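You operate a simulated robot arm through the tools that you are given. There is no shell and no other tool. Be economical: measure what you need, move in short steps, check, and stop when the job is done.

You run a simulated robot arm. Do the job below in one go: nothing can be reset, and whatever is moved stays where it is left.

JOB
Put the thick lead end from the top of the goods-in bench on the layer pad and the medium lead end on the bench top at the orange stop. Pull the cabinet door marked bins open. The order is free.

The check looks at the end state, three seconds after you hand in, the way a careful person would. Anything else that was tipped, shoved, dropped, spilled or broken makes it a failure.

ROBOT AND FRAMES
A 6-joint arm with a four-finger gripper on a trunk, on a base that drives. Base frame: it is fixed to the floor where the robot stands at the start and does not move with it; the origin is under the middle of the robot, x ahead of it, y to its left, z up; the surface under the hand at the start is at about z = 88.3. Readings come in cm, degrees, newtons and seconds.
With the tool pointing down near the work surface it reaches from about 16 to 92 cm from the robot's upright axis, wherever it stands. Its first joint turns from -166.0 to 166.0 degrees. Places, roughly: bench top at the orange stop [50, 80, 90]; cabinet door marked bins [30, -230, 50]. Payload 3.43 kg.
The TCP is the grasp point between the finger pads, 3 cm short of the fingertips. In the tool frame z runs along the fingers and y along their closing line. The gripper opens to 12 cm. The gripper's body begins 8.5 cm behind the TCP.
Orientation is that of the tool frame in the base frame, as a unit quaternion [x, y, z, w]. With the fingers straight down and closing along the base's y, the tool's x points along the base's -x, its y along +y and its z along -z.

CONTROLS
- The arm moves only by the tool servo_tool. Its arguments are lists of equal length, an entry for each row: "delta_pos": the shift along the tool's x, y, z in cm, a list of three; "rotation": the turn, a rotation vector about the tool's x, y, z in degrees, a list of three; "grip": the finger opening in cm, from 0 to 12. In form: {"delta_pos": [[x, y, z], ...], "rotation": [[wx, wy, wz], ...], "grip": [grip, ...]}. A call has 1 to 12 rows; each row shifts and turns the commanded pose from where the row before left it, along the tool's axes as they then stand. Each row takes 0.2 s and may step no farther than 5 cm and 8.6 degrees from the row before; otherwise, or with a gripper value out of range, the whole call is refused. Where a pose cannot be reached the arm comes as near as it can. A force on the tool above 40 N (or 10 N above the force at the start of the call, whichever is more), or a blocked arm, ends the call early, and 0.2 s more pass. The fingers move at their own pace and stop on an object; they squeeze with about 37 N. The grip force told is the motor's: it shows also when the fingers shut on nothing. Time passes only in rows, and 0.2 s behind the last, so rows that do not move let the fingers close. It gives the time, the measured TCP pose, the force on the tool (base axes), the opening and the grip force at its end, in the units of the frame above (readings bear some noise), with the torque about the TCP (base axes, N m) and any sound that the robot's microphone picked up.
- Cameras (640 x 400 px; columns grow to the right, rows downward): "scene" is now at [6.67, 16.87, 151.99]; the picture's right is [-0.33, -0.94, 0.00], its down [-0.42, 0.15, -0.89] and it looks along [0.84, -0.30, -0.45] (base axes); focal length 214 px, centre (320, 200). "wrist" rides on the gripper at [7.1, -1.7, -12.1] in the tool frame; the picture's right is [0.23, 0.97, 0.00], its down [-0.81, 0.19, -0.55] and it looks along [-0.54, 0.13, 0.83] (tool axes); focal length 275 px, centre (320, 200). There is no depth. A picture from a camera that has moved, and an enlarged one, comes with that camera's place and axes in the base frame and with its lens.
- camera(camera): a new picture of that camera. No time passes.
- lift_body(by): slides the trunk up (or, below 0, down) by that many cm; the arm and the scene camera ride with it, the base frame stays. It gives what a move gives, with no picture.
- steer(legs): drives the robot by 1 to 6 legs, each [ahead, left, turn to the left] in cm, cm and degrees, along the robot's own axes; the way and the turn of a leg run together, so that a leg with both is an arc; at most 150 cm and 180 degrees a leg. The arm and the cameras ride along, it lands a little off, and it stops where it bumps. It gives what a move gives.
- pan_tilt(pan, tilt): turns the head with the scene camera to pan (to the left, within 120 degrees either way) and tilt (down, from -29 to 69), counted from straight ahead of the robot. It gives what a move gives.
- close_up(camera, box): a new picture of the part [left, top, right, bottom] of that camera's present view, enlarged. No time passes.
- finish_job(): hands the job in; it is judged then, once.

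Go step by step. Nothing tells you exact positions but the pictures and the camera data: compare them with the known pose of the tool, close in by small moves and look again before you grip or let go. The budget is 165 turns and 112 pictures, counting those below and the enlarged ones. Unless the task says otherwise, let go and move clear before handing in, and close with one line.

The tools are called as name(argument=value, ...) on one line, values as JSON. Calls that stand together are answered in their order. servo_tool: Moves the arm, as the interface text tells. Its arguments: {"type":"object","properties":{"delta_pos":{"type":"array","items":{"type":"array","items":{"type":"number"}}},"rotation":{"type":"array","items":{"type":"array","items":{"type":"number"}}},"grip":{"type":"array","items":{"type":"number"}}},"required":["delta_pos","rotation","grip"]} The other tools are called the same way: lift_body (by) slides the trunk up or down; steer (legs) drives the base; pan_tilt (pan, tilt) turns the head that bears the scene camera; camera (camera) takes a picture; close_up (camera, box) takes an enlarged picture of a part of a camera's view; finish_job () hands the job in.

At the start:

```text
clock: 0.0
ee_pos: [49.17, 24.36, 110.62]
orientation: [-0.001, 1.0, 0.0, 0.0]
contact_force: [-0.5, 0.5, -0.2]
wrist_torque: [0.01, 0.0, 0.02]
finger_gap: 11.99
gripper_force: 0.1
trunk travel left (down, up): [-7.5, 46.5]
robot x, y, heading: [0.11, 0.0, -0.1]
head pan, tilt: [51.7, 68.8]
```

scene: 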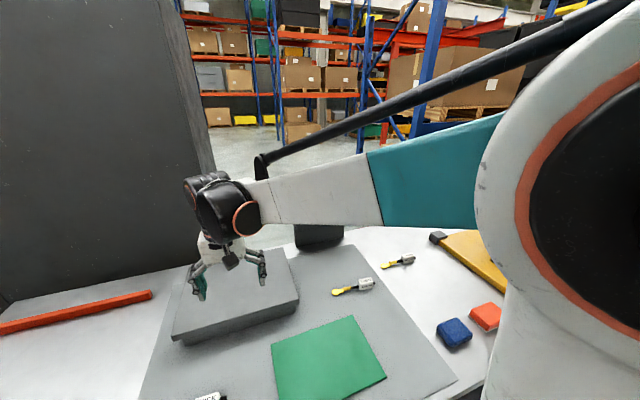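
wrist: 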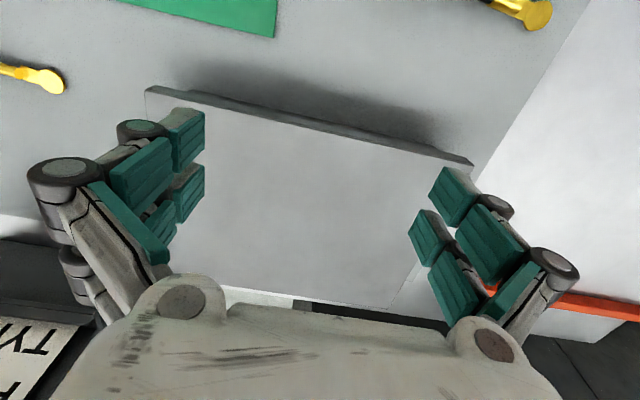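

I see a goods-in bench with several lead ends, a grey box/pad and a green sheet; I need a closer look to tell labels and surfaces apart. I'll zoom in on the bench first.

close_up(camera="scene", box=[160, 220, 480, 400])

pan_tilt(pan=20, tilt=50)

camera(camera="scene")

```text
2.00 times, centred on (320, 310) of scene
camera zoom: at [6.67, 16.87, 151.99], right [-0.33, -0.94, 0.0], down [-0.42, 0.15, -0.89], along [0.84, -0.3, -0.45], focal length 429 px, centre (320, -20)
```

zoom: 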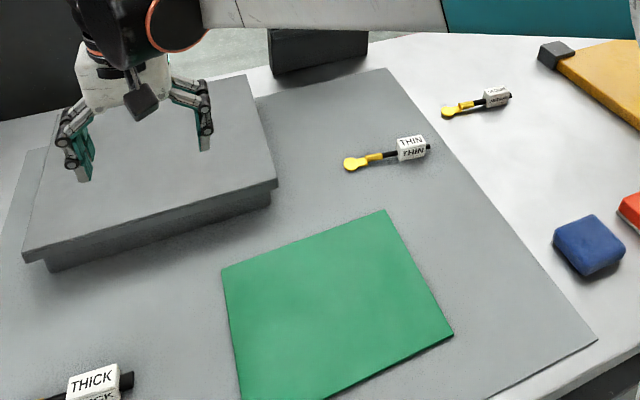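

```text
clock: 1.0
ee_pos: [49.06, 24.43, 110.69]
orientation: [0.0, 1.0, -0.001, 0.0]
contact_force: [0.0, -0.3, 0.0]
wrist_torque: [0.01, -0.02, 0.03]
finger_gap: 11.99
gripper_force: 0.0
trunk travel left (down, up): [-7.5, 46.5]
robot x, y, heading: [0.09, 0.1, 0.1]
head pan, tilt: [20.0, 50.0]
```

```text
108 pictures are left
camera scene: at [6.66, 16.87, 151.92], right [-0.33, -0.94, 0.0], down [-0.43, 0.15, -0.89], along [0.84, -0.3, -0.46], focal length 214 px, centre (320, 200)
```

scene: 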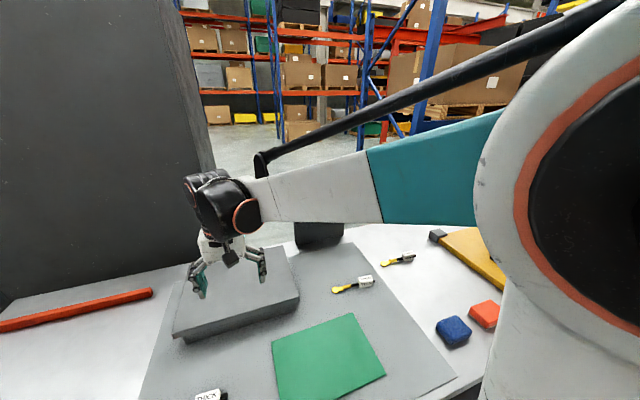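

The camera axes did not change though the head reports pan 20, tilt 50. I check whether the picture just lagged.

camera(camera="scene")

```text
107 pictures are left
camera scene: at [6.66, 16.87, 151.92], right [-0.33, -0.94, 0.0], down [-0.43, 0.15, -0.89], along [0.84, -0.3, -0.46], focal length 214 px, centre (320, 200)
```

scene: 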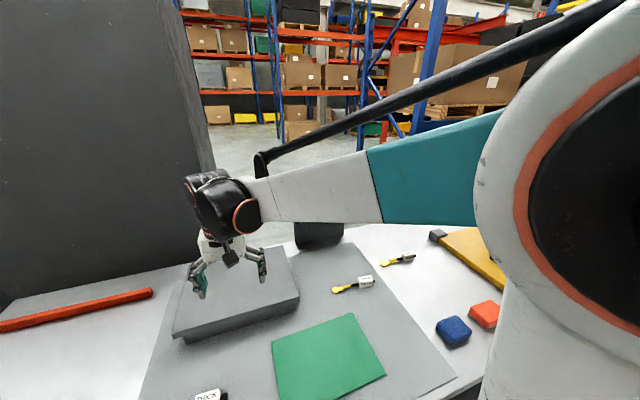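

The view is still unchanged; I try another head setting to learn how it relates to the camera.

pan_tilt(pan=70, tilt=40)

camera(camera="scene")

```text
clock: 2.1
ee_pos: [49.09, 24.38, 110.49]
orientation: [0.001, 1.0, 0.0, -0.001]
contact_force: [-0.2, 0.4, 0.1]
wrist_torque: [-0.04, -0.01, 0.04]
finger_gap: 12.02
gripper_force: 0.0
trunk travel left (down, up): [-7.5, 46.5]
robot x, y, heading: [-0.12, 0.11, 0.1]
head pan, tilt: [70.0, 40.0]
```

```text
106 pictures are left
camera scene: at [6.63, 16.84, 151.85], right [-0.34, -0.94, 0.0], down [-0.43, 0.16, -0.89], along [0.84, -0.3, -0.46], focal length 214 px, centre (320, 200)
```

scene: 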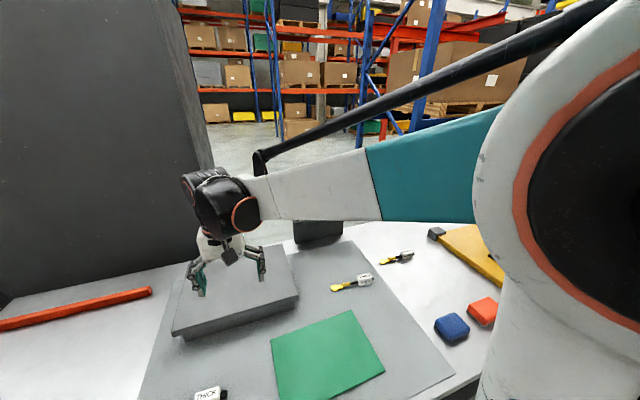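

The scene camera evidently doesn't follow the head, so I'll rely on zooms, the wrist camera and driving. I zoom on the label at right and other items.

close_up(camera="scene", box=[360, 220, 520, 320])

close_up(camera="scene", box=[0, 260, 240, 400])

```text
4.00 times, centred on (440, 270) of scene
camera zoom: at [6.63, 16.84, 151.85], right [-0.34, -0.94, 0.0], down [-0.43, 0.16, -0.89], along [0.84, -0.3, -0.46], focal length 858 px, centre (-160, -80)
```

zoom: 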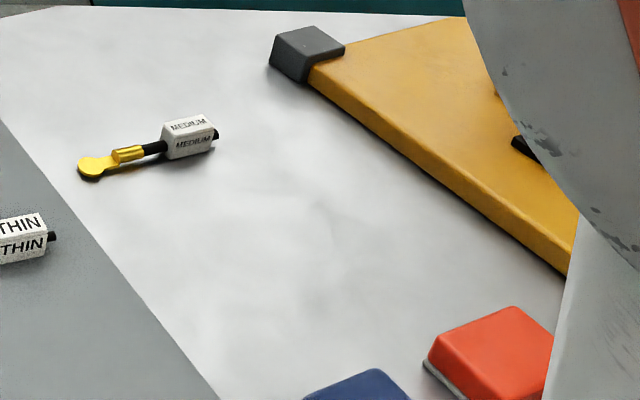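

```text
2.67 times, centred on (120, 330) of scene
camera zoom: at [6.63, 16.84, 151.85], right [-0.34, -0.94, 0.0], down [-0.43, 0.16, -0.89], along [0.84, -0.3, -0.46], focal length 572 px, centre (853, -147)
```

zoom: 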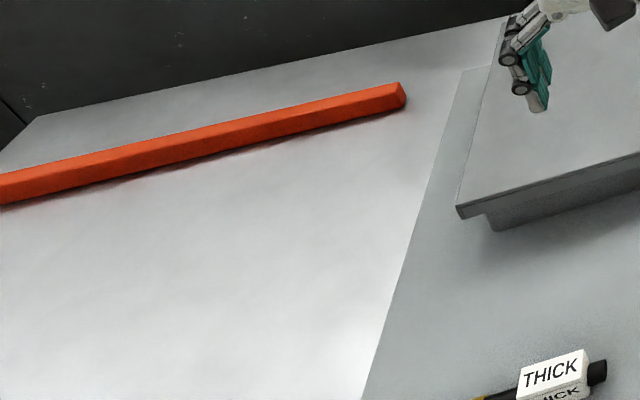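

THICK lies left-front on the grey mat, THIN by the box, MEDIUM on the bare bench near a yellow panel, and the orange stop is the bar at left. I need to identify the layer pad, so I raise the hand and look with the wrist camera.

servo_tool(delta_pos=[[0.6, -3.4, -2.85], [0.6, -3.4, -2.85], [0.6, -3.4, -2.85], [0.6, -3.4, -2.85], [0.6, -3.4, -2.85], [0.6, -3.4, -2.85], [0.6, -3.4, -2.85]], rotation=[[0, 0, 0], [0, 0, 0], [0, 0, 0], [0, 0, 0], [0, 0, 0], [0, 0, 0], [0, 0, 0]], grip=[12, 12, 12, 12, 12, 12, 12])

camera(camera="wrist")

camera(camera="scene")

```text
clock: 3.8
ee_pos: [44.9, 0.66, 130.51]
orientation: [-0.001, 1.0, 0.0, 0.001]
contact_force: [0.6, -0.3, 0.6]
wrist_torque: [0.02, -0.01, 0.04]
finger_gap: 11.99
gripper_force: 0.1
trunk travel left (down, up): [-7.5, 46.5]
robot x, y, heading: [-0.04, -0.06, -0.1]
head pan, tilt: [70.0, 40.0]
```

```text
103 pictures are left
camera wrist: at [37.75, -0.92, 142.34], right [-0.23, 0.97, 0.0], down [0.81, 0.19, 0.55], along [0.54, 0.13, -0.83], focal length 275 px, centre (320, 200)
```

wrist: 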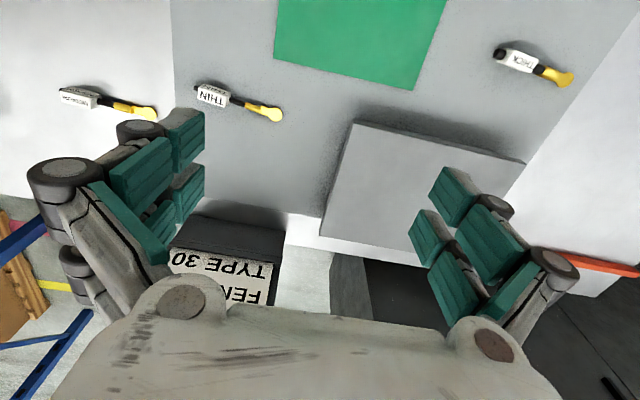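

```text
102 pictures are left
camera scene: at [2.54, 12.27, 150.83], right [-0.86, -0.51, 0.0], down [-0.29, 0.48, -0.83], along [0.42, -0.71, -0.56], focal length 214 px, centre (320, 200)
```

scene: 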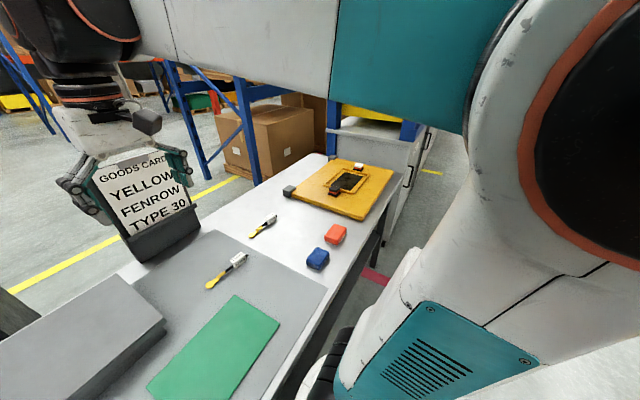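

The scene camera rides with the arm's first joint, useful. There is a goods card and a yellow board with something on it; I zoom in on both.

close_up(camera="scene", box=[250, 120, 450, 245])

close_up(camera="scene", box=[60, 130, 220, 280])

```text
3.20 times, centred on (350, 182) of scene
camera zoom: at [2.54, 12.27, 150.83], right [-0.86, -0.51, 0.0], down [-0.29, 0.48, -0.83], along [0.42, -0.71, -0.56], focal length 686 px, centre (224, 256)
```

zoom: 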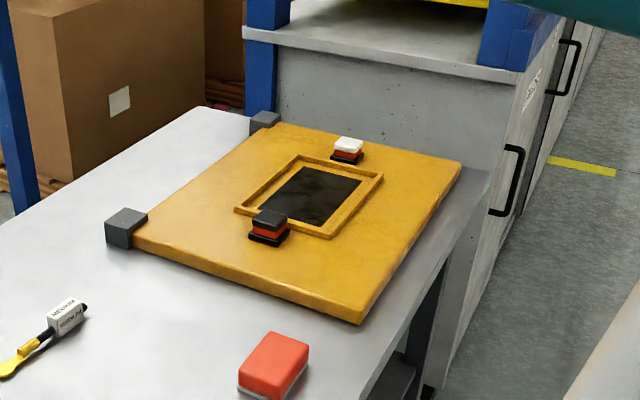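

```text
2.67 times, centred on (140, 205) of scene
camera zoom: at [2.54, 12.27, 150.83], right [-0.86, -0.51, 0.0], down [-0.29, 0.48, -0.83], along [0.42, -0.71, -0.56], focal length 572 px, centre (800, 187)
```

zoom: 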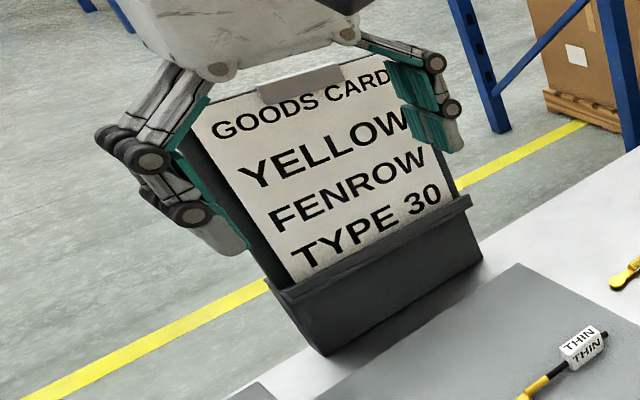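

Layer pad = the thin green sheet (about x 27–45, y −8…18); thick's label lies near (36, 34), the lead running along y; orange stop is a bar along y at x≈75. I move over the thick lead end and turn the gripper to close along x.

servo_tool(delta_pos=[[0.97, 3.7, 2.4], [0.97, 3.7, 2.4], [0.97, 3.7, 2.4], [0.97, 3.7, 2.4], [0.97, 3.7, 2.4], [0.97, 3.7, 2.4], [0.97, 3.7, 2.4], [0.97, 3.7, 2.4], [0.97, 3.7, 2.4]], rotation=[[0, 0, 0], [0, 0, 0], [0, 0, 0], [0, 0, 0], [0, 0, 0], [0, 0, 0], [0, 0, 0], [0, 0, 0], [0, 0, 0]], grip=[12, 12, 12, 12, 12, 12, 12, 12, 12])

servo_tool(delta_pos=[[0, 0, 0], [0, 0, 0], [0, 0, 0], [0, 0, 0], [0, 0, 0], [0, 0, 0], [0, 0, 0], [0, 0, 0], [0, 0, 0], [0, 0, 0], [0, 0, 0]], rotation=[[0, 0, 8.18], [0, 0, 8.18], [0, 0, 8.18], [0, 0, 8.18], [0, 0, 8.18], [0, 0, 8.18], [0, 0, 8.18], [0, 0, 8.18], [0, 0, 8.18], [0, 0, 8.18], [0, 0, 8.2]], grip=[12, 12, 12, 12, 12, 12, 12, 12, 12, 12, 12])

camera(camera="wrist")

camera(camera="scene")

```text
clock: 5.8
ee_pos: [36.02, 33.9, 109.05]
orientation: [0.0, 1.0, 0.001, 0.0]
contact_force: [0.3, -0.7, -0.2]
wrist_torque: [0.02, -0.04, 0.02]
finger_gap: 12.0
gripper_force: 0.0
trunk travel left (down, up): [-7.5, 46.5]
robot x, y, heading: [0.13, -0.23, -0.2]
head pan, tilt: [70.0, 40.0]
```

```text
clock: 8.2
ee_pos: [36.11, 33.76, 109.1]
orientation: [0.708, 0.706, -0.001, -0.001]
contact_force: [-0.3, 0.5, -0.1]
wrist_torque: [0.01, 0.01, 0.01]
finger_gap: 12.03
gripper_force: 0.0
trunk travel left (down, up): [-7.5, 46.5]
robot x, y, heading: [0.19, 0.16, 0.5]
head pan, tilt: [70.0, 40.0]
```

```text
99 pictures are left
camera wrist: at [34.4, 41.09, 121.02], right [0.97, 0.23, 0.0], down [0.19, -0.81, 0.55], along [0.13, -0.54, -0.83], focal length 275 px, centre (320, 200)
```

wrist: 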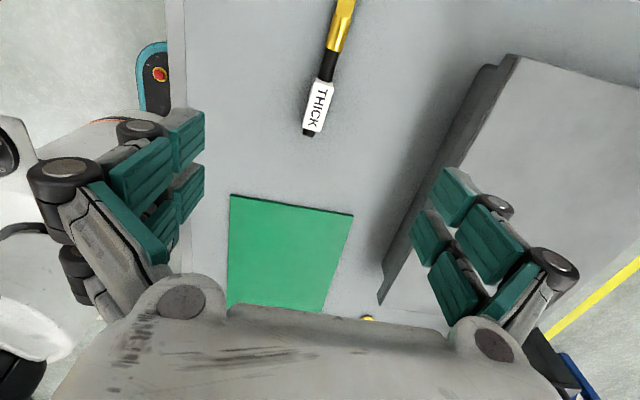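

```text
98 pictures are left
camera scene: at [5.66, 14.83, 152.04], right [-0.55, -0.83, 0.0], down [-0.37, 0.25, -0.9], along [0.75, -0.5, -0.44], focal length 214 px, centre (320, 200)
```

scene: 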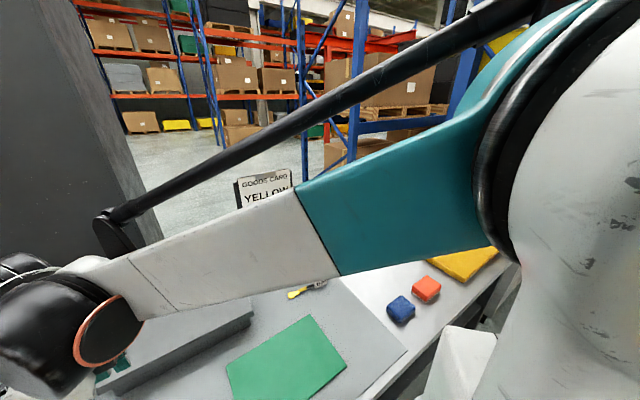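

The label block is at about (36.3, 33.0), axis about 5° off y. I align, narrow the fingers and descend most of the way.

servo_tool(delta_pos=[[-0.8, 0.2, 3], [0, 0, 3.5], [0, 0, 3.5], [0, 0, 2], [0, 0, 0]], rotation=[[0, 0, 4.6], [0, 0, 0], [0, 0, 0], [0, 0, 0], [0, 0, 0]], grip=[6, 6, 6, 6, 6])

camera(camera="wrist")

```text
clock: 9.3
ee_pos: [36.46, 33.24, 96.81]
orientation: [0.735, 0.678, 0.0, 0.0]
contact_force: [0.4, -0.1, -0.3]
wrist_torque: [0.01, 0.01, -0.04]
finger_gap: 6.01
gripper_force: 0.0
trunk travel left (down, up): [-7.5, 46.5]
robot x, y, heading: [0.23, 0.04, -0.2]
head pan, tilt: [70.0, 40.0]
```

```text
97 pictures are left
camera wrist: at [35.42, 40.62, 108.81], right [0.99, 0.15, 0.0], down [0.13, -0.82, 0.55], along [0.08, -0.55, -0.83], focal length 275 px, centre (320, 200)
```

wrist: 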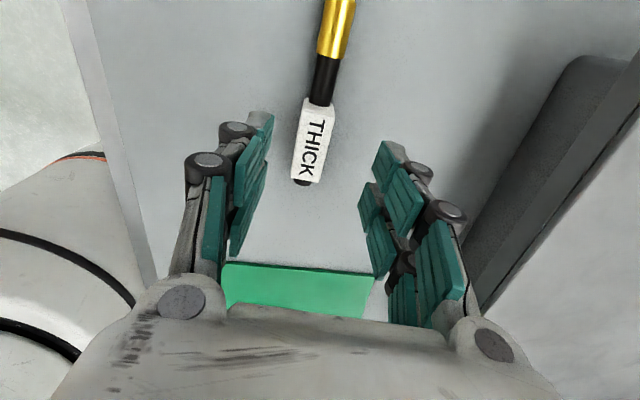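

Aligned; label centre about (36.0, 33.1). I descend to z≈91.8 and close.

servo_tool(delta_pos=[[0, -0.4, 2.5], [0, 0, 1.5], [0, 0, 1], [0, 0, 0], [0, 0, 0], [0, 0, 0]], rotation=[[0, 0, 0], [0, 0, 0], [0, 0, 0], [0, 0, 0], [0, 0, 0], [0, 0, 0]], grip=[6, 6, 6, 6, 0, 0])

camera(camera="wrist")

```text
clock: 10.8
ee_pos: [36.06, 33.26, 91.87]
orientation: [0.735, 0.678, 0.0, 0.0]
contact_force: [0.0, 0.7, -0.3]
wrist_torque: [0.0, 0.02, 0.02]
finger_gap: 2.15
gripper_force: 36.8
trunk travel left (down, up): [-7.5, 46.5]
robot x, y, heading: [-0.02, -0.28, 0.0]
head pan, tilt: [70.0, 40.0]
```

```text
96 pictures are left
camera wrist: at [35.0, 40.55, 103.84], right [0.99, 0.15, 0.0], down [0.13, -0.82, 0.55], along [0.08, -0.55, -0.83], focal length 275 px, centre (320, 200)
```

wrist: 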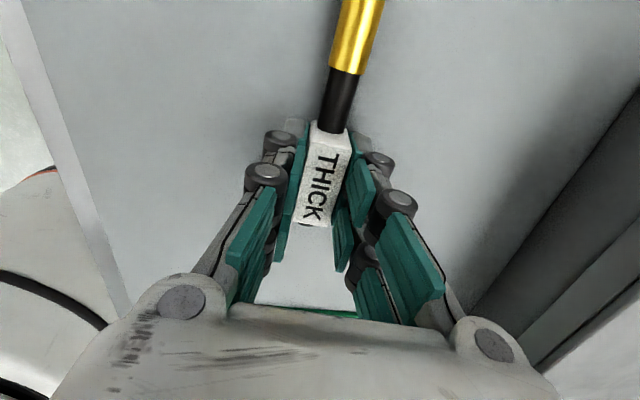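

Held (gap 2.15). I lift 10 cm and carry it over the green pad.

servo_tool(delta_pos=[[0, 0, -5], [0, 0, -5], [-4.0, 0.32, 0], [-4.0, 0.32, 0], [-4.0, 0.32, 0], [-4.0, 0.32, 0], [-4.0, 0.32, 0], [-4.0, 0.32, 0], [-4.0, 0.32, 0], [-4.0, 0.32, 0], [0, 0, 0]], rotation=[[0, 0, 0], [0, 0, 0], [0, 0, 0], [0, 0, 0], [0, 0, 0], [0, 0, 0], [0, 0, 0], [0, 0, 0], [0, 0, 0], [0, 0, 0], [0, 0, 0]], grip=[0, 0, 0, 0, 0, 0, 0, 0, 0, 0, 0])

camera(camera="wrist")

camera(camera="scene")

```text
clock: 13.2
ee_pos: [35.99, 1.04, 102.29]
orientation: [0.734, 0.679, 0.0, 0.0]
contact_force: [-0.6, 0.3, -1.1]
wrist_torque: [0.0, -0.04, 0.08]
finger_gap: 2.13
gripper_force: 36.9
trunk travel left (down, up): [-7.5, 46.5]
robot x, y, heading: [0.22, 0.09, 0.3]
head pan, tilt: [70.0, 40.0]
```

```text
95 pictures are left
camera wrist: at [34.89, 8.43, 114.09], right [0.99, 0.15, 0.0], down [0.13, -0.82, 0.55], along [0.08, -0.55, -0.83], focal length 275 px, centre (320, 200)
```

wrist: 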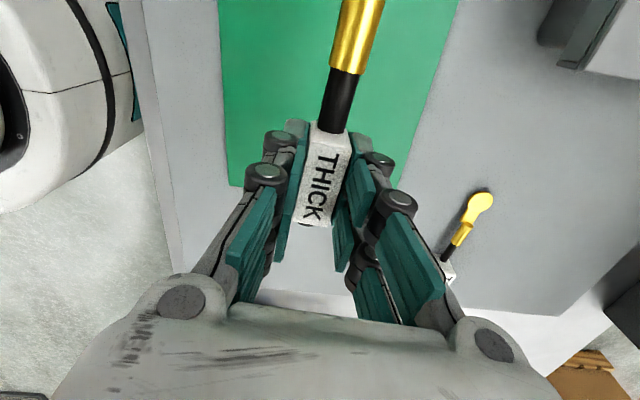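

```text
94 pictures are left
camera scene: at [2.36, 12.12, 150.92], right [-0.87, -0.49, 0.0], down [-0.27, 0.48, -0.83], along [0.41, -0.73, -0.55], focal length 214 px, centre (320, 200)
```

scene: 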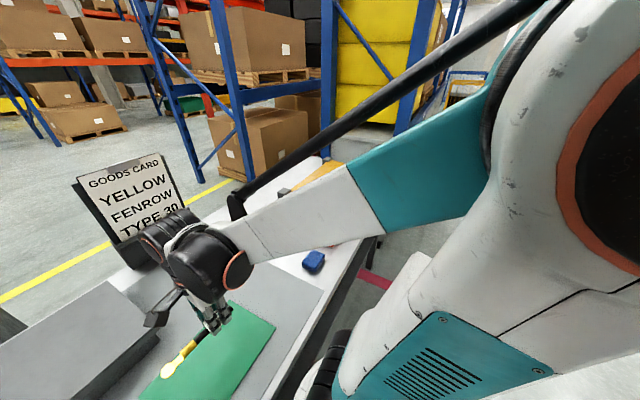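

Above the pad as intended. I lower slowly.

servo_tool(delta_pos=[[0, 0, 4], [0, 0, 4], [0, 0, 1.5], [0, 0, 0.4], [0, 0, 0]], rotation=[[0, 0, 0], [0, 0, 0], [0, 0, 0], [0, 0, 0], [0, 0, 0]], grip=[0, 0, 0, 0, 0])

camera(camera="wrist")

```text
clock: 14.3
ee_pos: [36.09, 1.09, 92.42]
orientation: [0.735, 0.678, 0.0, 0.0]
contact_force: [-0.1, -1.7, 3.5]
wrist_torque: [0.06, -0.01, 0.01]
finger_gap: 2.16
gripper_force: 36.8
trunk travel left (down, up): [-7.5, 46.5]
robot x, y, heading: [-0.16, -0.07, -0.2]
head pan, tilt: [70.0, 40.0]
```

```text
93 pictures are left
camera wrist: at [34.92, 8.39, 104.32], right [0.99, 0.15, 0.0], down [0.13, -0.82, 0.55], along [0.08, -0.55, -0.83], focal length 275 px, centre (320, 200)
```

wrist: 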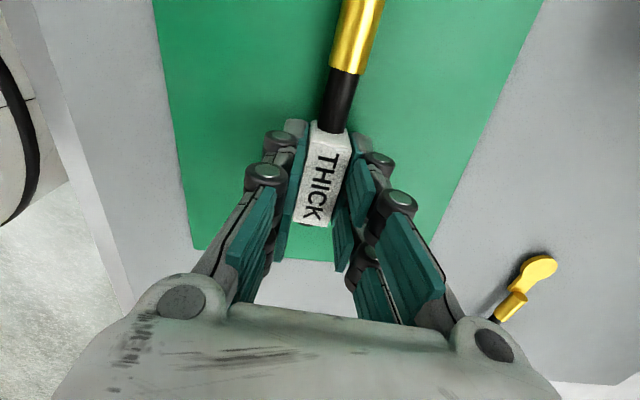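

Contact felt (3.5 N), lead well inside the pad. I open a little and retreat straight up.

servo_tool(delta_pos=[[0, 0, 0], [0, 0, 0], [0, 0, -3], [0, 0, -5], [0, 0, -5], [0, 0, -4]], rotation=[[0, 0, 0], [0, 0, 0], [0, 0, 0], [0, 0, 0], [0, 0, 0], [0, 0, 0]], grip=[5, 5, 5, 5, 5, 5])

camera(camera="wrist")

```text
clock: 15.8
ee_pos: [35.84, 1.5, 109.12]
orientation: [0.735, 0.678, 0.0, 0.0]
contact_force: [0.8, -0.4, 0.7]
wrist_torque: [-0.02, -0.01, 0.02]
finger_gap: 5.02
gripper_force: 0.0
trunk travel left (down, up): [-7.5, 46.5]
robot x, y, heading: [0.11, 0.52, -0.1]
head pan, tilt: [70.0, 40.0]
```

```text
92 pictures are left
camera wrist: at [34.68, 8.87, 121.15], right [0.99, 0.15, 0.0], down [0.13, -0.82, 0.55], along [0.08, -0.55, -0.83], focal length 275 px, centre (320, 200)
```

wrist: 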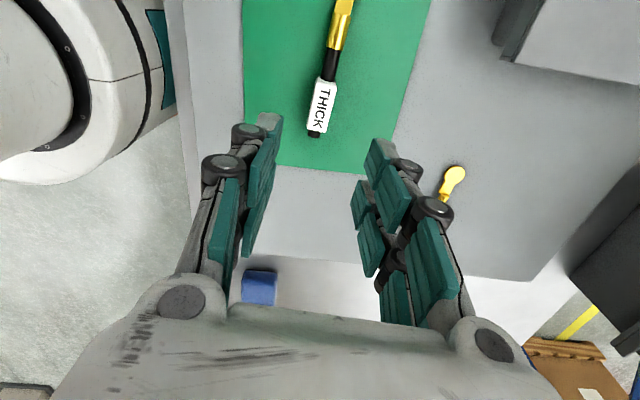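

Thick is on the pad. Next, move above the medium lead end at about (60.5, −41.5).

servo_tool(delta_pos=[[-3.72, 2.54, -0.5], [-3.72, 2.54, -0.5], [-3.72, 2.54, -0.5], [-3.72, 2.54, -0.5], [-3.72, 2.54, -0.5], [-3.72, 2.54, -0.5], [-3.72, 2.54, -0.5], [-3.72, 2.54, -0.5], [-3.72, 2.54, -0.5], [-3.72, 2.54, -0.5], [-3.72, 2.54, -0.5], [0, 0, 0]], rotation=[[0, 0, 0], [0, 0, 0], [0, 0, 0], [0, 0, 0], [0, 0, 0], [0, 0, 0], [0, 0, 0], [0, 0, 0], [0, 0, 0], [0, 0, 0], [0, 0, 0], [0, 0, -4.6]], grip=[6, 6, 6, 6, 6, 6, 6, 6, 6, 6, 6, 6])

camera(camera="wrist")

camera(camera="scene")

```text
clock: 18.4
ee_pos: [60.73, -42.05, 114.64]
orientation: [0.707, 0.707, 0.0, 0.0]
contact_force: [0.2, 0.1, -0.5]
wrist_torque: [0.05, 0.02, 0.01]
finger_gap: 6.01
gripper_force: 0.1
trunk travel left (down, up): [-7.5, 46.5]
robot x, y, heading: [-0.16, -0.02, 0.0]
head pan, tilt: [70.0, 40.0]
```

```text
91 pictures are left
camera wrist: at [58.89, -34.76, 126.59], right [0.97, 0.23, 0.0], down [0.19, -0.81, 0.55], along [0.13, -0.54, -0.83], focal length 275 px, centre (320, 200)
```

wrist: 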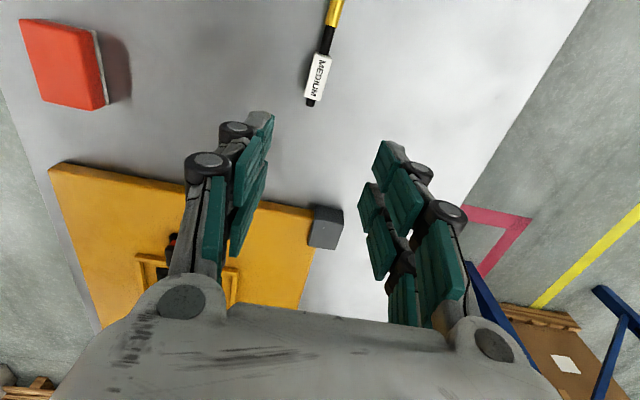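

```text
90 pictures are left
camera scene: at [0.98, 27.83, 149.94], right [0.94, -0.34, 0.0], down [-0.22, -0.6, -0.77], along [0.26, 0.72, -0.64], focal length 214 px, centre (320, 200)
```

scene: 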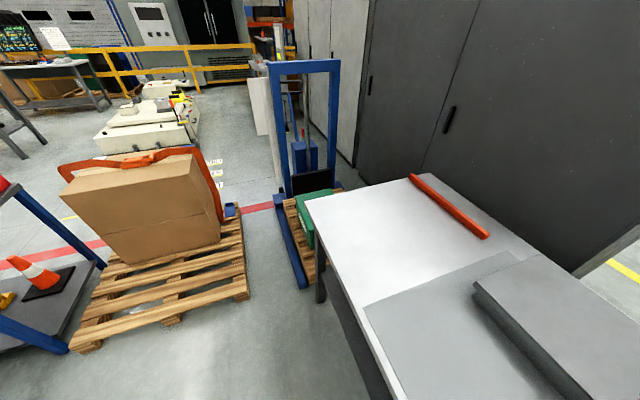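

The medium label is at about (60.0, −40.8), axis ~5° off y. I align and descend to z≈97. (Now the head view is also at pan 70 — the left bench end with the orange stop at x≈76, y 55–98 is visible.)

servo_tool(delta_pos=[[1.2, -0.7, 3], [0, 0, 4.5], [0, 0, 4.5], [0, 0, 4], [0, 0, 1.6], [0, 0, 0]], rotation=[[0, 0, 5], [0, 0, 0], [0, 0, 0], [0, 0, 0], [0, 0, 0], [0, 0, 0]], grip=[6, 6, 6, 6, 6, 6])

camera(camera="wrist")

```text
clock: 19.8
ee_pos: [59.48, -40.91, 97.1]
orientation: [0.737, 0.676, -0.001, 0.001]
contact_force: [-0.6, 0.3, -0.1]
wrist_torque: [0.02, 0.01, 0.03]
finger_gap: 5.98
gripper_force: 0.0
trunk travel left (down, up): [-7.5, 46.5]
robot x, y, heading: [0.04, 0.08, -0.0]
head pan, tilt: [70.0, 40.0]
```

```text
89 pictures are left
camera wrist: at [58.45, -33.46, 108.94], right [0.99, 0.14, 0.0], down [0.12, -0.82, 0.55], along [0.08, -0.55, -0.83], focal length 275 px, centre (320, 200)
```

wrist: 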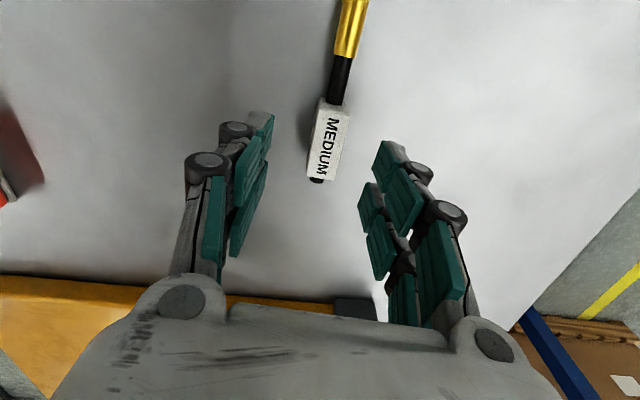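

Label centre (60.2, −40.7); shift 0.7 cm and descend, then close.

servo_tool(delta_pos=[[0.2, 0.7, 2.5], [0, 0, 1.7], [0, 0, 1], [0, 0, 0], [0, 0, 0], [0, 0, 0]], rotation=[[0, 0, 0], [0, 0, 0], [0, 0, 0], [0, 0, 0], [0, 0, 0], [0, 0, 0]], grip=[6, 6, 6, 6, 0, 0])

camera(camera="wrist")

```text
clock: 21.1
ee_pos: [60.41, -40.83, 91.86]
orientation: [0.737, 0.676, 0.0, 0.0]
contact_force: [0.1, -0.1, 0.5]
wrist_torque: [0.03, -0.01, 0.02]
finger_gap: 2.13
gripper_force: 36.3
trunk travel left (down, up): [-7.5, 46.5]
robot x, y, heading: [0.17, 0.29, -0.1]
head pan, tilt: [70.0, 40.0]
```

```text
88 pictures are left
camera wrist: at [59.31, -33.38, 103.72], right [0.99, 0.14, 0.0], down [0.12, -0.82, 0.55], along [0.08, -0.55, -0.83], focal length 275 px, centre (320, 200)
```

wrist: 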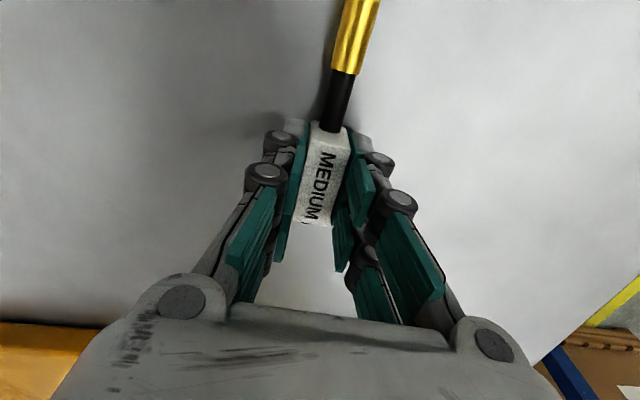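

Held. I lift 25 cm and draw the arm back towards (40, 0).

servo_tool(delta_pos=[[0, 0, -4], [0, 0, -5], [0, 0, -5], [0, 0, -5], [0, 0, -5], [0, 0, -4]], rotation=[[0, 0, 0], [0, 0, 0], [0, 0, 0], [0, 0, 0], [0, 0, 0], [0, 0, 0]], grip=[0, 0, 0, 0, 0, 0])

servo_tool(delta_pos=[[3.9, -2.35, 0], [3.9, -2.35, 0], [3.9, -2.35, 0], [3.9, -2.35, 0], [3.9, -2.35, 0], [3.9, -2.35, 0], [3.9, -2.35, 0], [3.9, -2.35, 0], [3.9, -2.35, 0], [3.9, -2.35, 0]], rotation=[[0, 0, 0], [0, 0, 0], [0, 0, 0], [0, 0, 0], [0, 0, 0], [0, 0, 0], [0, 0, 0], [0, 0, 0], [0, 0, 0], [0, 0, 0]], grip=[0, 0, 0, 0, 0, 0, 0, 0, 0, 0])

pan_tilt(pan=100, tilt=50)

camera(camera="scene")

```text
clock: 22.6
ee_pos: [60.29, -40.77, 119.7]
orientation: [0.737, 0.676, 0.0, 0.0]
contact_force: [-0.1, -1.2, -0.9]
wrist_torque: [-0.02, 0.03, -0.03]
finger_gap: 2.14
gripper_force: 36.8
trunk travel left (down, up): [-7.5, 46.5]
robot x, y, heading: [-0.53, 0.08, -0.2]
head pan, tilt: [70.0, 40.0]
```

```text
clock: 24.8
ee_pos: [40.33, 0.28, 120.06]
orientation: [0.737, 0.676, 0.001, 0.0]
contact_force: [-0.1, 0.1, -0.6]
wrist_torque: [0.0, 0.0, 0.03]
finger_gap: 2.13
gripper_force: 37.3
trunk travel left (down, up): [-7.5, 46.5]
robot x, y, heading: [-0.16, 0.19, 0.0]
head pan, tilt: [70.0, 40.0]
```

```text
clock: 25.7
ee_pos: [40.5, 0.2, 120.02]
orientation: [0.737, 0.676, 0.0, 0.0]
contact_force: [0.2, 0.1, -1.0]
wrist_torque: [0.0, 0.0, -0.02]
finger_gap: 2.17
gripper_force: 37.3
trunk travel left (down, up): [-7.5, 46.5]
robot x, y, heading: [0.01, 0.14, -0.1]
head pan, tilt: [100.0, 50.0]
```

```text
87 pictures are left
camera scene: at [-3.31, 27.49, 148.51], right [0.98, 0.17, 0.0], down [0.13, -0.75, -0.64], along [-0.11, 0.63, -0.77], focal length 214 px, centre (320, 200)
```

scene: 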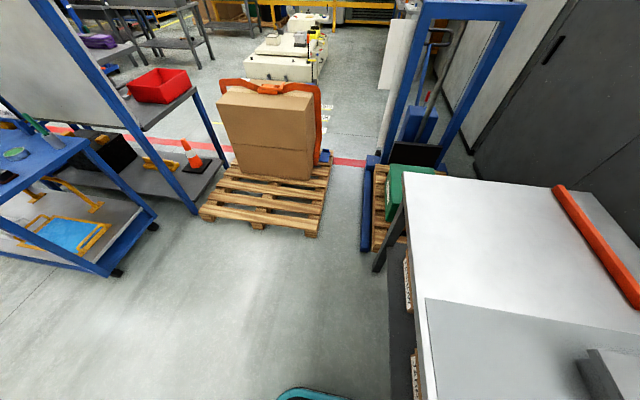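

The head works now; the lane to the left is clear for about 40 cm before the pallet. I drive left 36 cm with the lead held high.

steer(legs=[[0, 36, 0]])

pan_tilt(pan=45, tilt=45)

camera(camera="scene")

```text
clock: 28.0
ee_pos: [40.48, 36.46, 120.07]
orientation: [0.738, 0.674, 0.0, 0.0]
contact_force: [-0.1, -0.5, -0.8]
wrist_torque: [0.0, -0.01, -0.04]
finger_gap: 2.17
gripper_force: 36.8
trunk travel left (down, up): [-7.5, 46.5]
robot x, y, heading: [0.1, 36.34, -0.1]
head pan, tilt: [100.0, 50.0]
```

```text
clock: 29.3
ee_pos: [40.48, 36.24, 120.01]
orientation: [0.739, 0.674, 0.0, 0.001]
contact_force: [-0.1, -0.6, -0.3]
wrist_torque: [-0.03, 0.01, 0.02]
finger_gap: 2.15
gripper_force: 37.1
trunk travel left (down, up): [-7.5, 46.5]
robot x, y, heading: [-0.14, 36.59, -0.2]
head pan, tilt: [45.0, 45.0]
```

```text
86 pictures are left
camera scene: at [3.91, 61.95, 149.2], right [0.71, -0.71, 0.0], down [-0.5, -0.5, -0.71], along [0.5, 0.5, -0.71], focal length 214 px, centre (320, 200)
```

scene: 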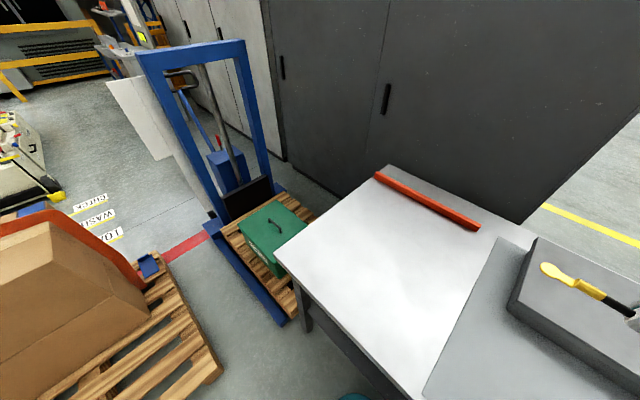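

Bare bench zone at the stop spans about x 20–74, y 49–98. I carry the medium lead to (64, 74), close to the stop.

servo_tool(delta_pos=[[3.96, 2, 0], [3.96, 2, 0], [3.96, 2, 0], [3.96, 2, 0], [3.96, 2, 0], [3.96, 2, 0], [3.96, 2, 0], [3.96, 2, 0], [3.96, 2, 0], [3.96, 2, 0], [0, 0, 0]], rotation=[[0, 0, 0], [0, 0, 0], [0, 0, 0], [0, 0, 0], [0, 0, 0], [0, 0, 0], [0, 0, 0], [0, 0, 0], [0, 0, 0], [0, 0, 0], [0, 0, 0]], grip=[0, 0, 0, 0, 0, 0, 0, 0, 0, 0, 0])

servo_tool(delta_pos=[[0, 0, 5], [0, 0, 5], [0, 0, 5], [0, 0, 5], [0, 0, 3], [0, 0, 0]], rotation=[[0, 0, 0], [0, 0, 0], [0, 0, 0], [0, 0, 0], [0, 0, 0], [0, 0, 0]], grip=[0, 0, 0, 0, 0, 0])

camera(camera="scene")

camera(camera="wrist")

```text
clock: 31.7
ee_pos: [64.06, 74.22, 120.0]
orientation: [0.738, 0.674, 0.001, 0.0]
contact_force: [0.3, 1.1, -0.7]
wrist_torque: [-0.05, 0.02, 0.0]
finger_gap: 2.18
gripper_force: 36.9
trunk travel left (down, up): [-7.5, 46.5]
robot x, y, heading: [-0.04, 36.19, -0.3]
head pan, tilt: [45.0, 45.0]
```

```text
clock: 33.1
ee_pos: [63.97, 73.94, 97.05]
orientation: [0.738, 0.675, 0.0, 0.0]
contact_force: [0.4, 1.4, -1.1]
wrist_torque: [-0.02, 0.01, 0.02]
finger_gap: 2.15
gripper_force: 37.0
trunk travel left (down, up): [-7.5, 46.5]
robot x, y, heading: [0.18, 36.28, -0.3]
head pan, tilt: [45.0, 45.0]
```

```text
85 pictures are left
camera scene: at [3.96, 61.98, 149.19], right [0.7, -0.71, 0.0], down [-0.5, -0.5, -0.71], along [0.5, 0.5, -0.71], focal length 214 px, centre (320, 200)
```

scene: 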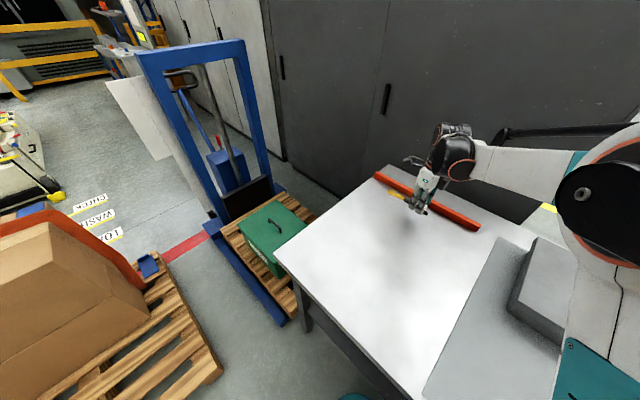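

```text
84 pictures are left
camera wrist: at [63.01, 81.37, 108.83], right [0.99, 0.14, 0.0], down [0.12, -0.82, 0.55], along [0.08, -0.55, -0.83], focal length 275 px, centre (320, 200)
```

wrist: 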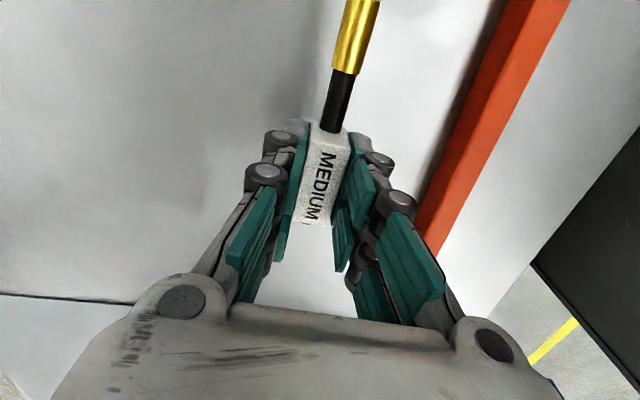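

Clear of the bar, lead over the bare bench beside the stop. I lower to contact.

servo_tool(delta_pos=[[0, 0, 3], [0, 0, 1.5], [0, 0, 0.6], [0, 0, 0]], rotation=[[0, 0, 0], [0, 0, 0], [0, 0, 0], [0, 0, 0]], grip=[0, 0, 0, 0])

servo_tool(delta_pos=[[0, 0, 0], [0, 0, 0], [0, 0, -3], [0, 0, -5], [0, 0, -5], [0, 0, -5], [0, 0, -5], [0, 0, -5]], rotation=[[0, 0, 0], [0, 0, 0], [0, 0, 0], [0, 0, 0], [0, 0, 0], [0, 0, 0], [0, 0, 0], [0, 0, 0]], grip=[5, 5, 5, 5, 5, 5, 5, 5])

camera(camera="wrist")

```text
clock: 34.1
ee_pos: [64.06, 74.07, 91.85]
orientation: [0.738, 0.674, 0.001, 0.0]
contact_force: [0.5, 0.2, -0.2]
wrist_torque: [0.0, 0.02, -0.04]
finger_gap: 2.11
gripper_force: 37.0
trunk travel left (down, up): [-7.5, 46.5]
robot x, y, heading: [0.11, 36.04, -0.1]
head pan, tilt: [45.0, 45.0]
```

```text
clock: 35.9
ee_pos: [64.06, 73.83, 119.93]
orientation: [0.739, 0.674, -0.001, 0.0]
contact_force: [-0.6, -0.4, 0.3]
wrist_torque: [0.0, 0.0, -0.01]
finger_gap: 5.02
gripper_force: 0.0
trunk travel left (down, up): [-7.5, 46.5]
robot x, y, heading: [0.16, 36.5, -0.1]
head pan, tilt: [45.0, 45.0]
```

```text
83 pictures are left
camera wrist: at [62.95, 81.18, 131.91], right [0.99, 0.14, 0.0], down [0.12, -0.82, 0.55], along [0.08, -0.55, -0.83], focal length 275 px, centre (320, 200)
```

wrist: 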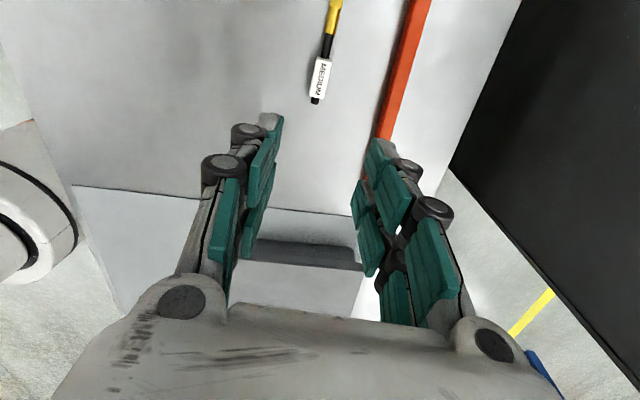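

Medium is placed beside the stop. I fold the arm in and look to the right for the cabinets.

servo_tool(delta_pos=[[-3.37, -2.8, -0.5], [-3.37, -2.8, -0.5], [-3.37, -2.8, -0.5], [-3.37, -2.8, -0.5], [-3.37, -2.8, -0.5], [-3.37, -2.8, -0.5], [-3.37, -2.8, -0.5], [-3.37, -2.8, -0.5], [-3.37, -2.8, -0.5], [-3.37, -2.8, -0.5], [-3.37, -2.8, -0.5]], rotation=[[0, 0, 0], [0, 0, 0], [0, 0, 0], [0, 0, 0], [0, 0, 0], [0, 0, 0], [0, 0, 0], [0, 0, 0], [0, 0, 0], [0, 0, 0], [0, 0, 0]], grip=[5, 5, 5, 5, 5, 5, 5, 5, 5, 5, 5])

pan_tilt(pan=-75, tilt=25)

camera(camera="scene")

```text
clock: 38.3
ee_pos: [29.74, 40.11, 125.23]
orientation: [0.739, 0.674, 0.0, 0.0]
contact_force: [0.4, 0.5, 0.0]
wrist_torque: [0.02, 0.01, -0.01]
finger_gap: 4.99
gripper_force: 0.0
trunk travel left (down, up): [-7.5, 46.5]
robot x, y, heading: [-0.14, 36.2, -0.4]
head pan, tilt: [45.0, 45.0]
```

```text
clock: 40.3
ee_pos: [29.95, 40.0, 125.16]
orientation: [0.739, 0.674, 0.001, 0.001]
contact_force: [-1.3, 0.1, 0.5]
wrist_torque: [-0.01, -0.03, -0.02]
finger_gap: 4.98
gripper_force: 0.0
trunk travel left (down, up): [-7.5, 46.5]
robot x, y, heading: [-0.07, 36.14, 0.1]
head pan, tilt: [-75.0, 25.0]
```

```text
82 pictures are left
camera scene: at [0.5, 47.31, 152.25], right [-0.97, -0.26, 0.0], down [-0.11, 0.41, -0.91], along [0.23, -0.88, -0.42], focal length 214 px, centre (320, 200)
```

scene: 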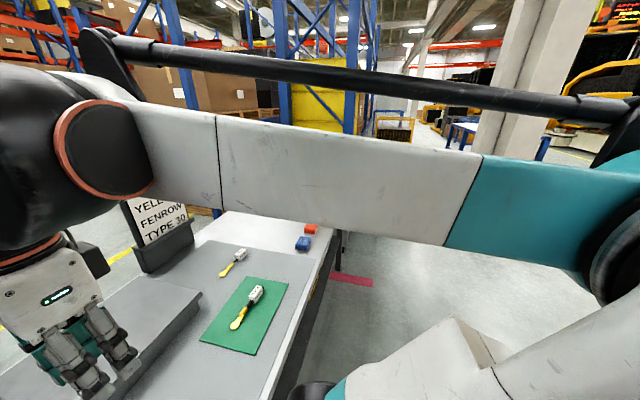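

Thick on the pad is confirmed. I look further right/back to check the drive lane.

pan_tilt(pan=-110, tilt=30)

camera(camera="scene")

```text
clock: 41.3
ee_pos: [29.78, 40.05, 125.16]
orientation: [0.739, 0.674, 0.0, 0.001]
contact_force: [-0.4, 1.2, 0.8]
wrist_torque: [0.01, 0.0, 0.0]
finger_gap: 4.98
gripper_force: 0.2
trunk travel left (down, up): [-7.5, 46.5]
robot x, y, heading: [0.12, 36.21, -0.1]
head pan, tilt: [-110.0, 30.0]
```

```text
81 pictures are left
camera scene: at [-4.98, 47.72, 151.46], right [-0.94, 0.34, 0.0], down [0.17, 0.47, -0.87], along [-0.3, -0.81, -0.5], focal length 214 px, centre (320, 200)
```

scene: 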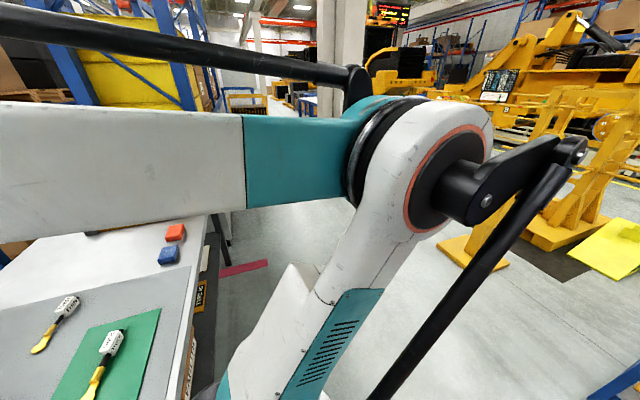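

The arm blocks the view; I swing it to the left side so it trails while I drive right.

servo_tool(delta_pos=[[3.78, -2.57, 0], [3.78, -2.57, 0], [3.78, -2.57, 0], [3.78, -2.57, 0], [3.78, -2.57, 0], [3.78, -2.57, 0], [3.78, -2.57, 0], [3.78, -2.57, 0], [3.78, -2.57, 0]], rotation=[[0, 0, 0], [0, 0, 0], [0, 0, 0], [0, 0, 0], [0, 0, 0], [0, 0, 0], [0, 0, 0], [0, 0, 0], [0, 0, 0]], grip=[5, 5, 5, 5, 5, 5, 5, 5, 5])

pan_tilt(pan=-90, tilt=30)

camera(camera="scene")

```text
clock: 42.5
ee_pos: [23.9, 54.6, 123.58]
orientation: [0.817, 0.577, 0.001, 0.0]
contact_force: [0.5, -0.5, -0.3]
wrist_torque: [0.03, -0.01, -0.01]
finger_gap: 5.0
gripper_force: 0.0
trunk travel left (down, up): [-7.5, 46.5]
robot x, y, heading: [0.34, 35.92, -0.1]
head pan, tilt: [-110.0, 30.0]
stopped in row 6: the arm was blocked; the commanded pose is now the measured one
```

```text
clock: 43.3
ee_pos: [24.17, 54.75, 123.81]
orientation: [0.817, 0.577, 0.0, 0.0]
contact_force: [-0.1, 0.1, 0.2]
wrist_torque: [-0.01, 0.0, -0.01]
finger_gap: 4.99
gripper_force: 0.0
trunk travel left (down, up): [-7.5, 46.5]
robot x, y, heading: [0.07, 36.35, -0.1]
head pan, tilt: [-90.0, 30.0]
```

```text
80 pictures are left
camera scene: at [-3.73, 47.72, 150.39], right [-0.98, 0.22, 0.0], down [0.13, 0.59, -0.8], along [-0.17, -0.78, -0.6], focal length 214 px, centre (320, 200)
```

scene: 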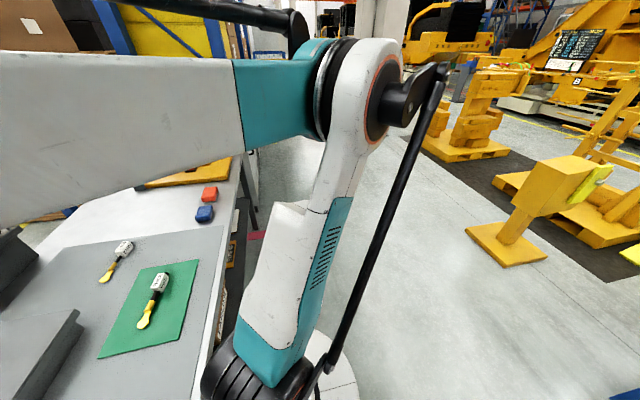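

The arm hit a joint limit but is folded well enough; the aisle to the right is clear floor. I back off 40 cm and drive right about 140 cm.

steer(legs=[[-40, 0, 0], [0, -140, 0]])

pan_tilt(pan=-60, tilt=30)

camera(camera="scene")

```text
clock: 52.4
ee_pos: [-15.29, -84.14, 123.83]
orientation: [0.81, 0.587, 0.0, 0.0]
contact_force: [-0.1, 0.9, 0.2]
wrist_torque: [-0.02, -0.02, 0.01]
finger_gap: 4.99
gripper_force: 0.0
trunk travel left (down, up): [-7.5, 46.5]
robot x, y, heading: [-38.73, -103.0, 1.0]
head pan, tilt: [-90.0, 30.0]
```

```text
clock: 53.3
ee_pos: [-15.02, -84.27, 123.79]
orientation: [0.81, 0.586, 0.0, 0.0]
contact_force: [-0.1, -0.1, 0.2]
wrist_torque: [-0.02, 0.0, -0.01]
finger_gap: 4.99
gripper_force: 0.1
trunk travel left (down, up): [-7.5, 46.5]
robot x, y, heading: [-39.16, -103.48, 1.0]
head pan, tilt: [-60.0, 30.0]
```

```text
79 pictures are left
camera scene: at [-42.12, -92.34, 151.38], right [-0.99, 0.11, 0.0], down [0.05, 0.51, -0.86], along [-0.09, -0.86, -0.51], focal length 214 px, centre (320, 200)
```

scene: 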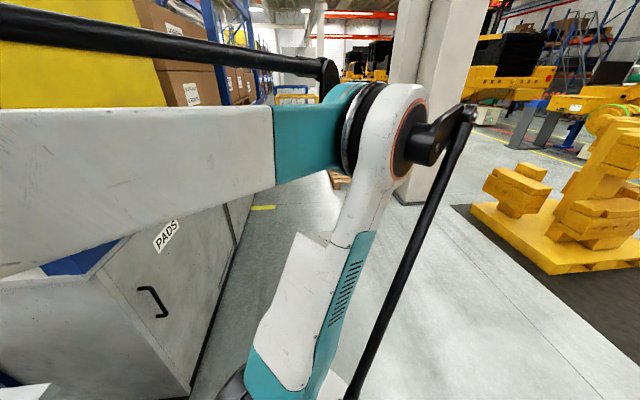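

Cabinet doors face −x at x≈23; PADS is the first door (handle near y −157, z 67), so BINS is likely next. It seems the head is blocked by the arm at some pans. I drive on 85 cm to the right.

steer(legs=[[0, -85, -1]])

pan_tilt(pan=-80, tilt=35)

camera(camera="scene")

```text
clock: 57.9
ee_pos: [-14.47, -170.7, 123.9]
orientation: [0.818, 0.575, 0.0, 0.0]
contact_force: [0.6, 0.0, 1.0]
wrist_torque: [-0.01, 0.02, 0.0]
finger_gap: 4.98
gripper_force: 0.0
trunk travel left (down, up): [-7.5, 46.5]
robot x, y, heading: [-38.57, -189.36, -0.5]
head pan, tilt: [-60.0, 30.0]
```

```text
clock: 58.7
ee_pos: [-14.44, -170.83, 123.79]
orientation: [0.818, 0.575, 0.001, 0.0]
contact_force: [-0.6, 0.3, -0.4]
wrist_torque: [0.01, 0.01, 0.01]
finger_gap: 4.99
gripper_force: 0.1
trunk travel left (down, up): [-7.5, 46.5]
robot x, y, heading: [-38.66, -189.33, -0.6]
head pan, tilt: [-80.0, 35.0]
```

```text
78 pictures are left
camera scene: at [-41.62, -178.19, 151.29], right [-0.99, 0.13, 0.0], down [0.07, 0.51, -0.86], along [-0.11, -0.85, -0.52], focal length 214 px, centre (320, 200)
```

scene: 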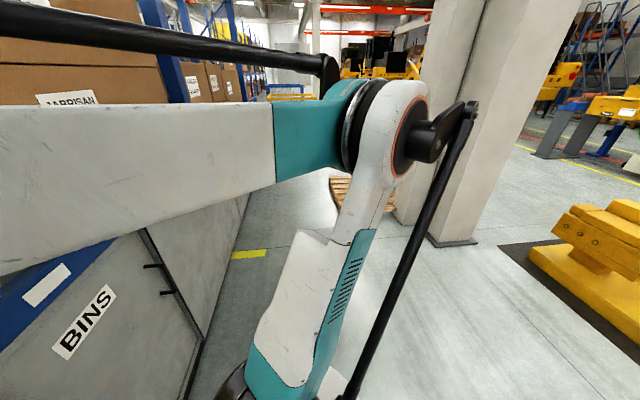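

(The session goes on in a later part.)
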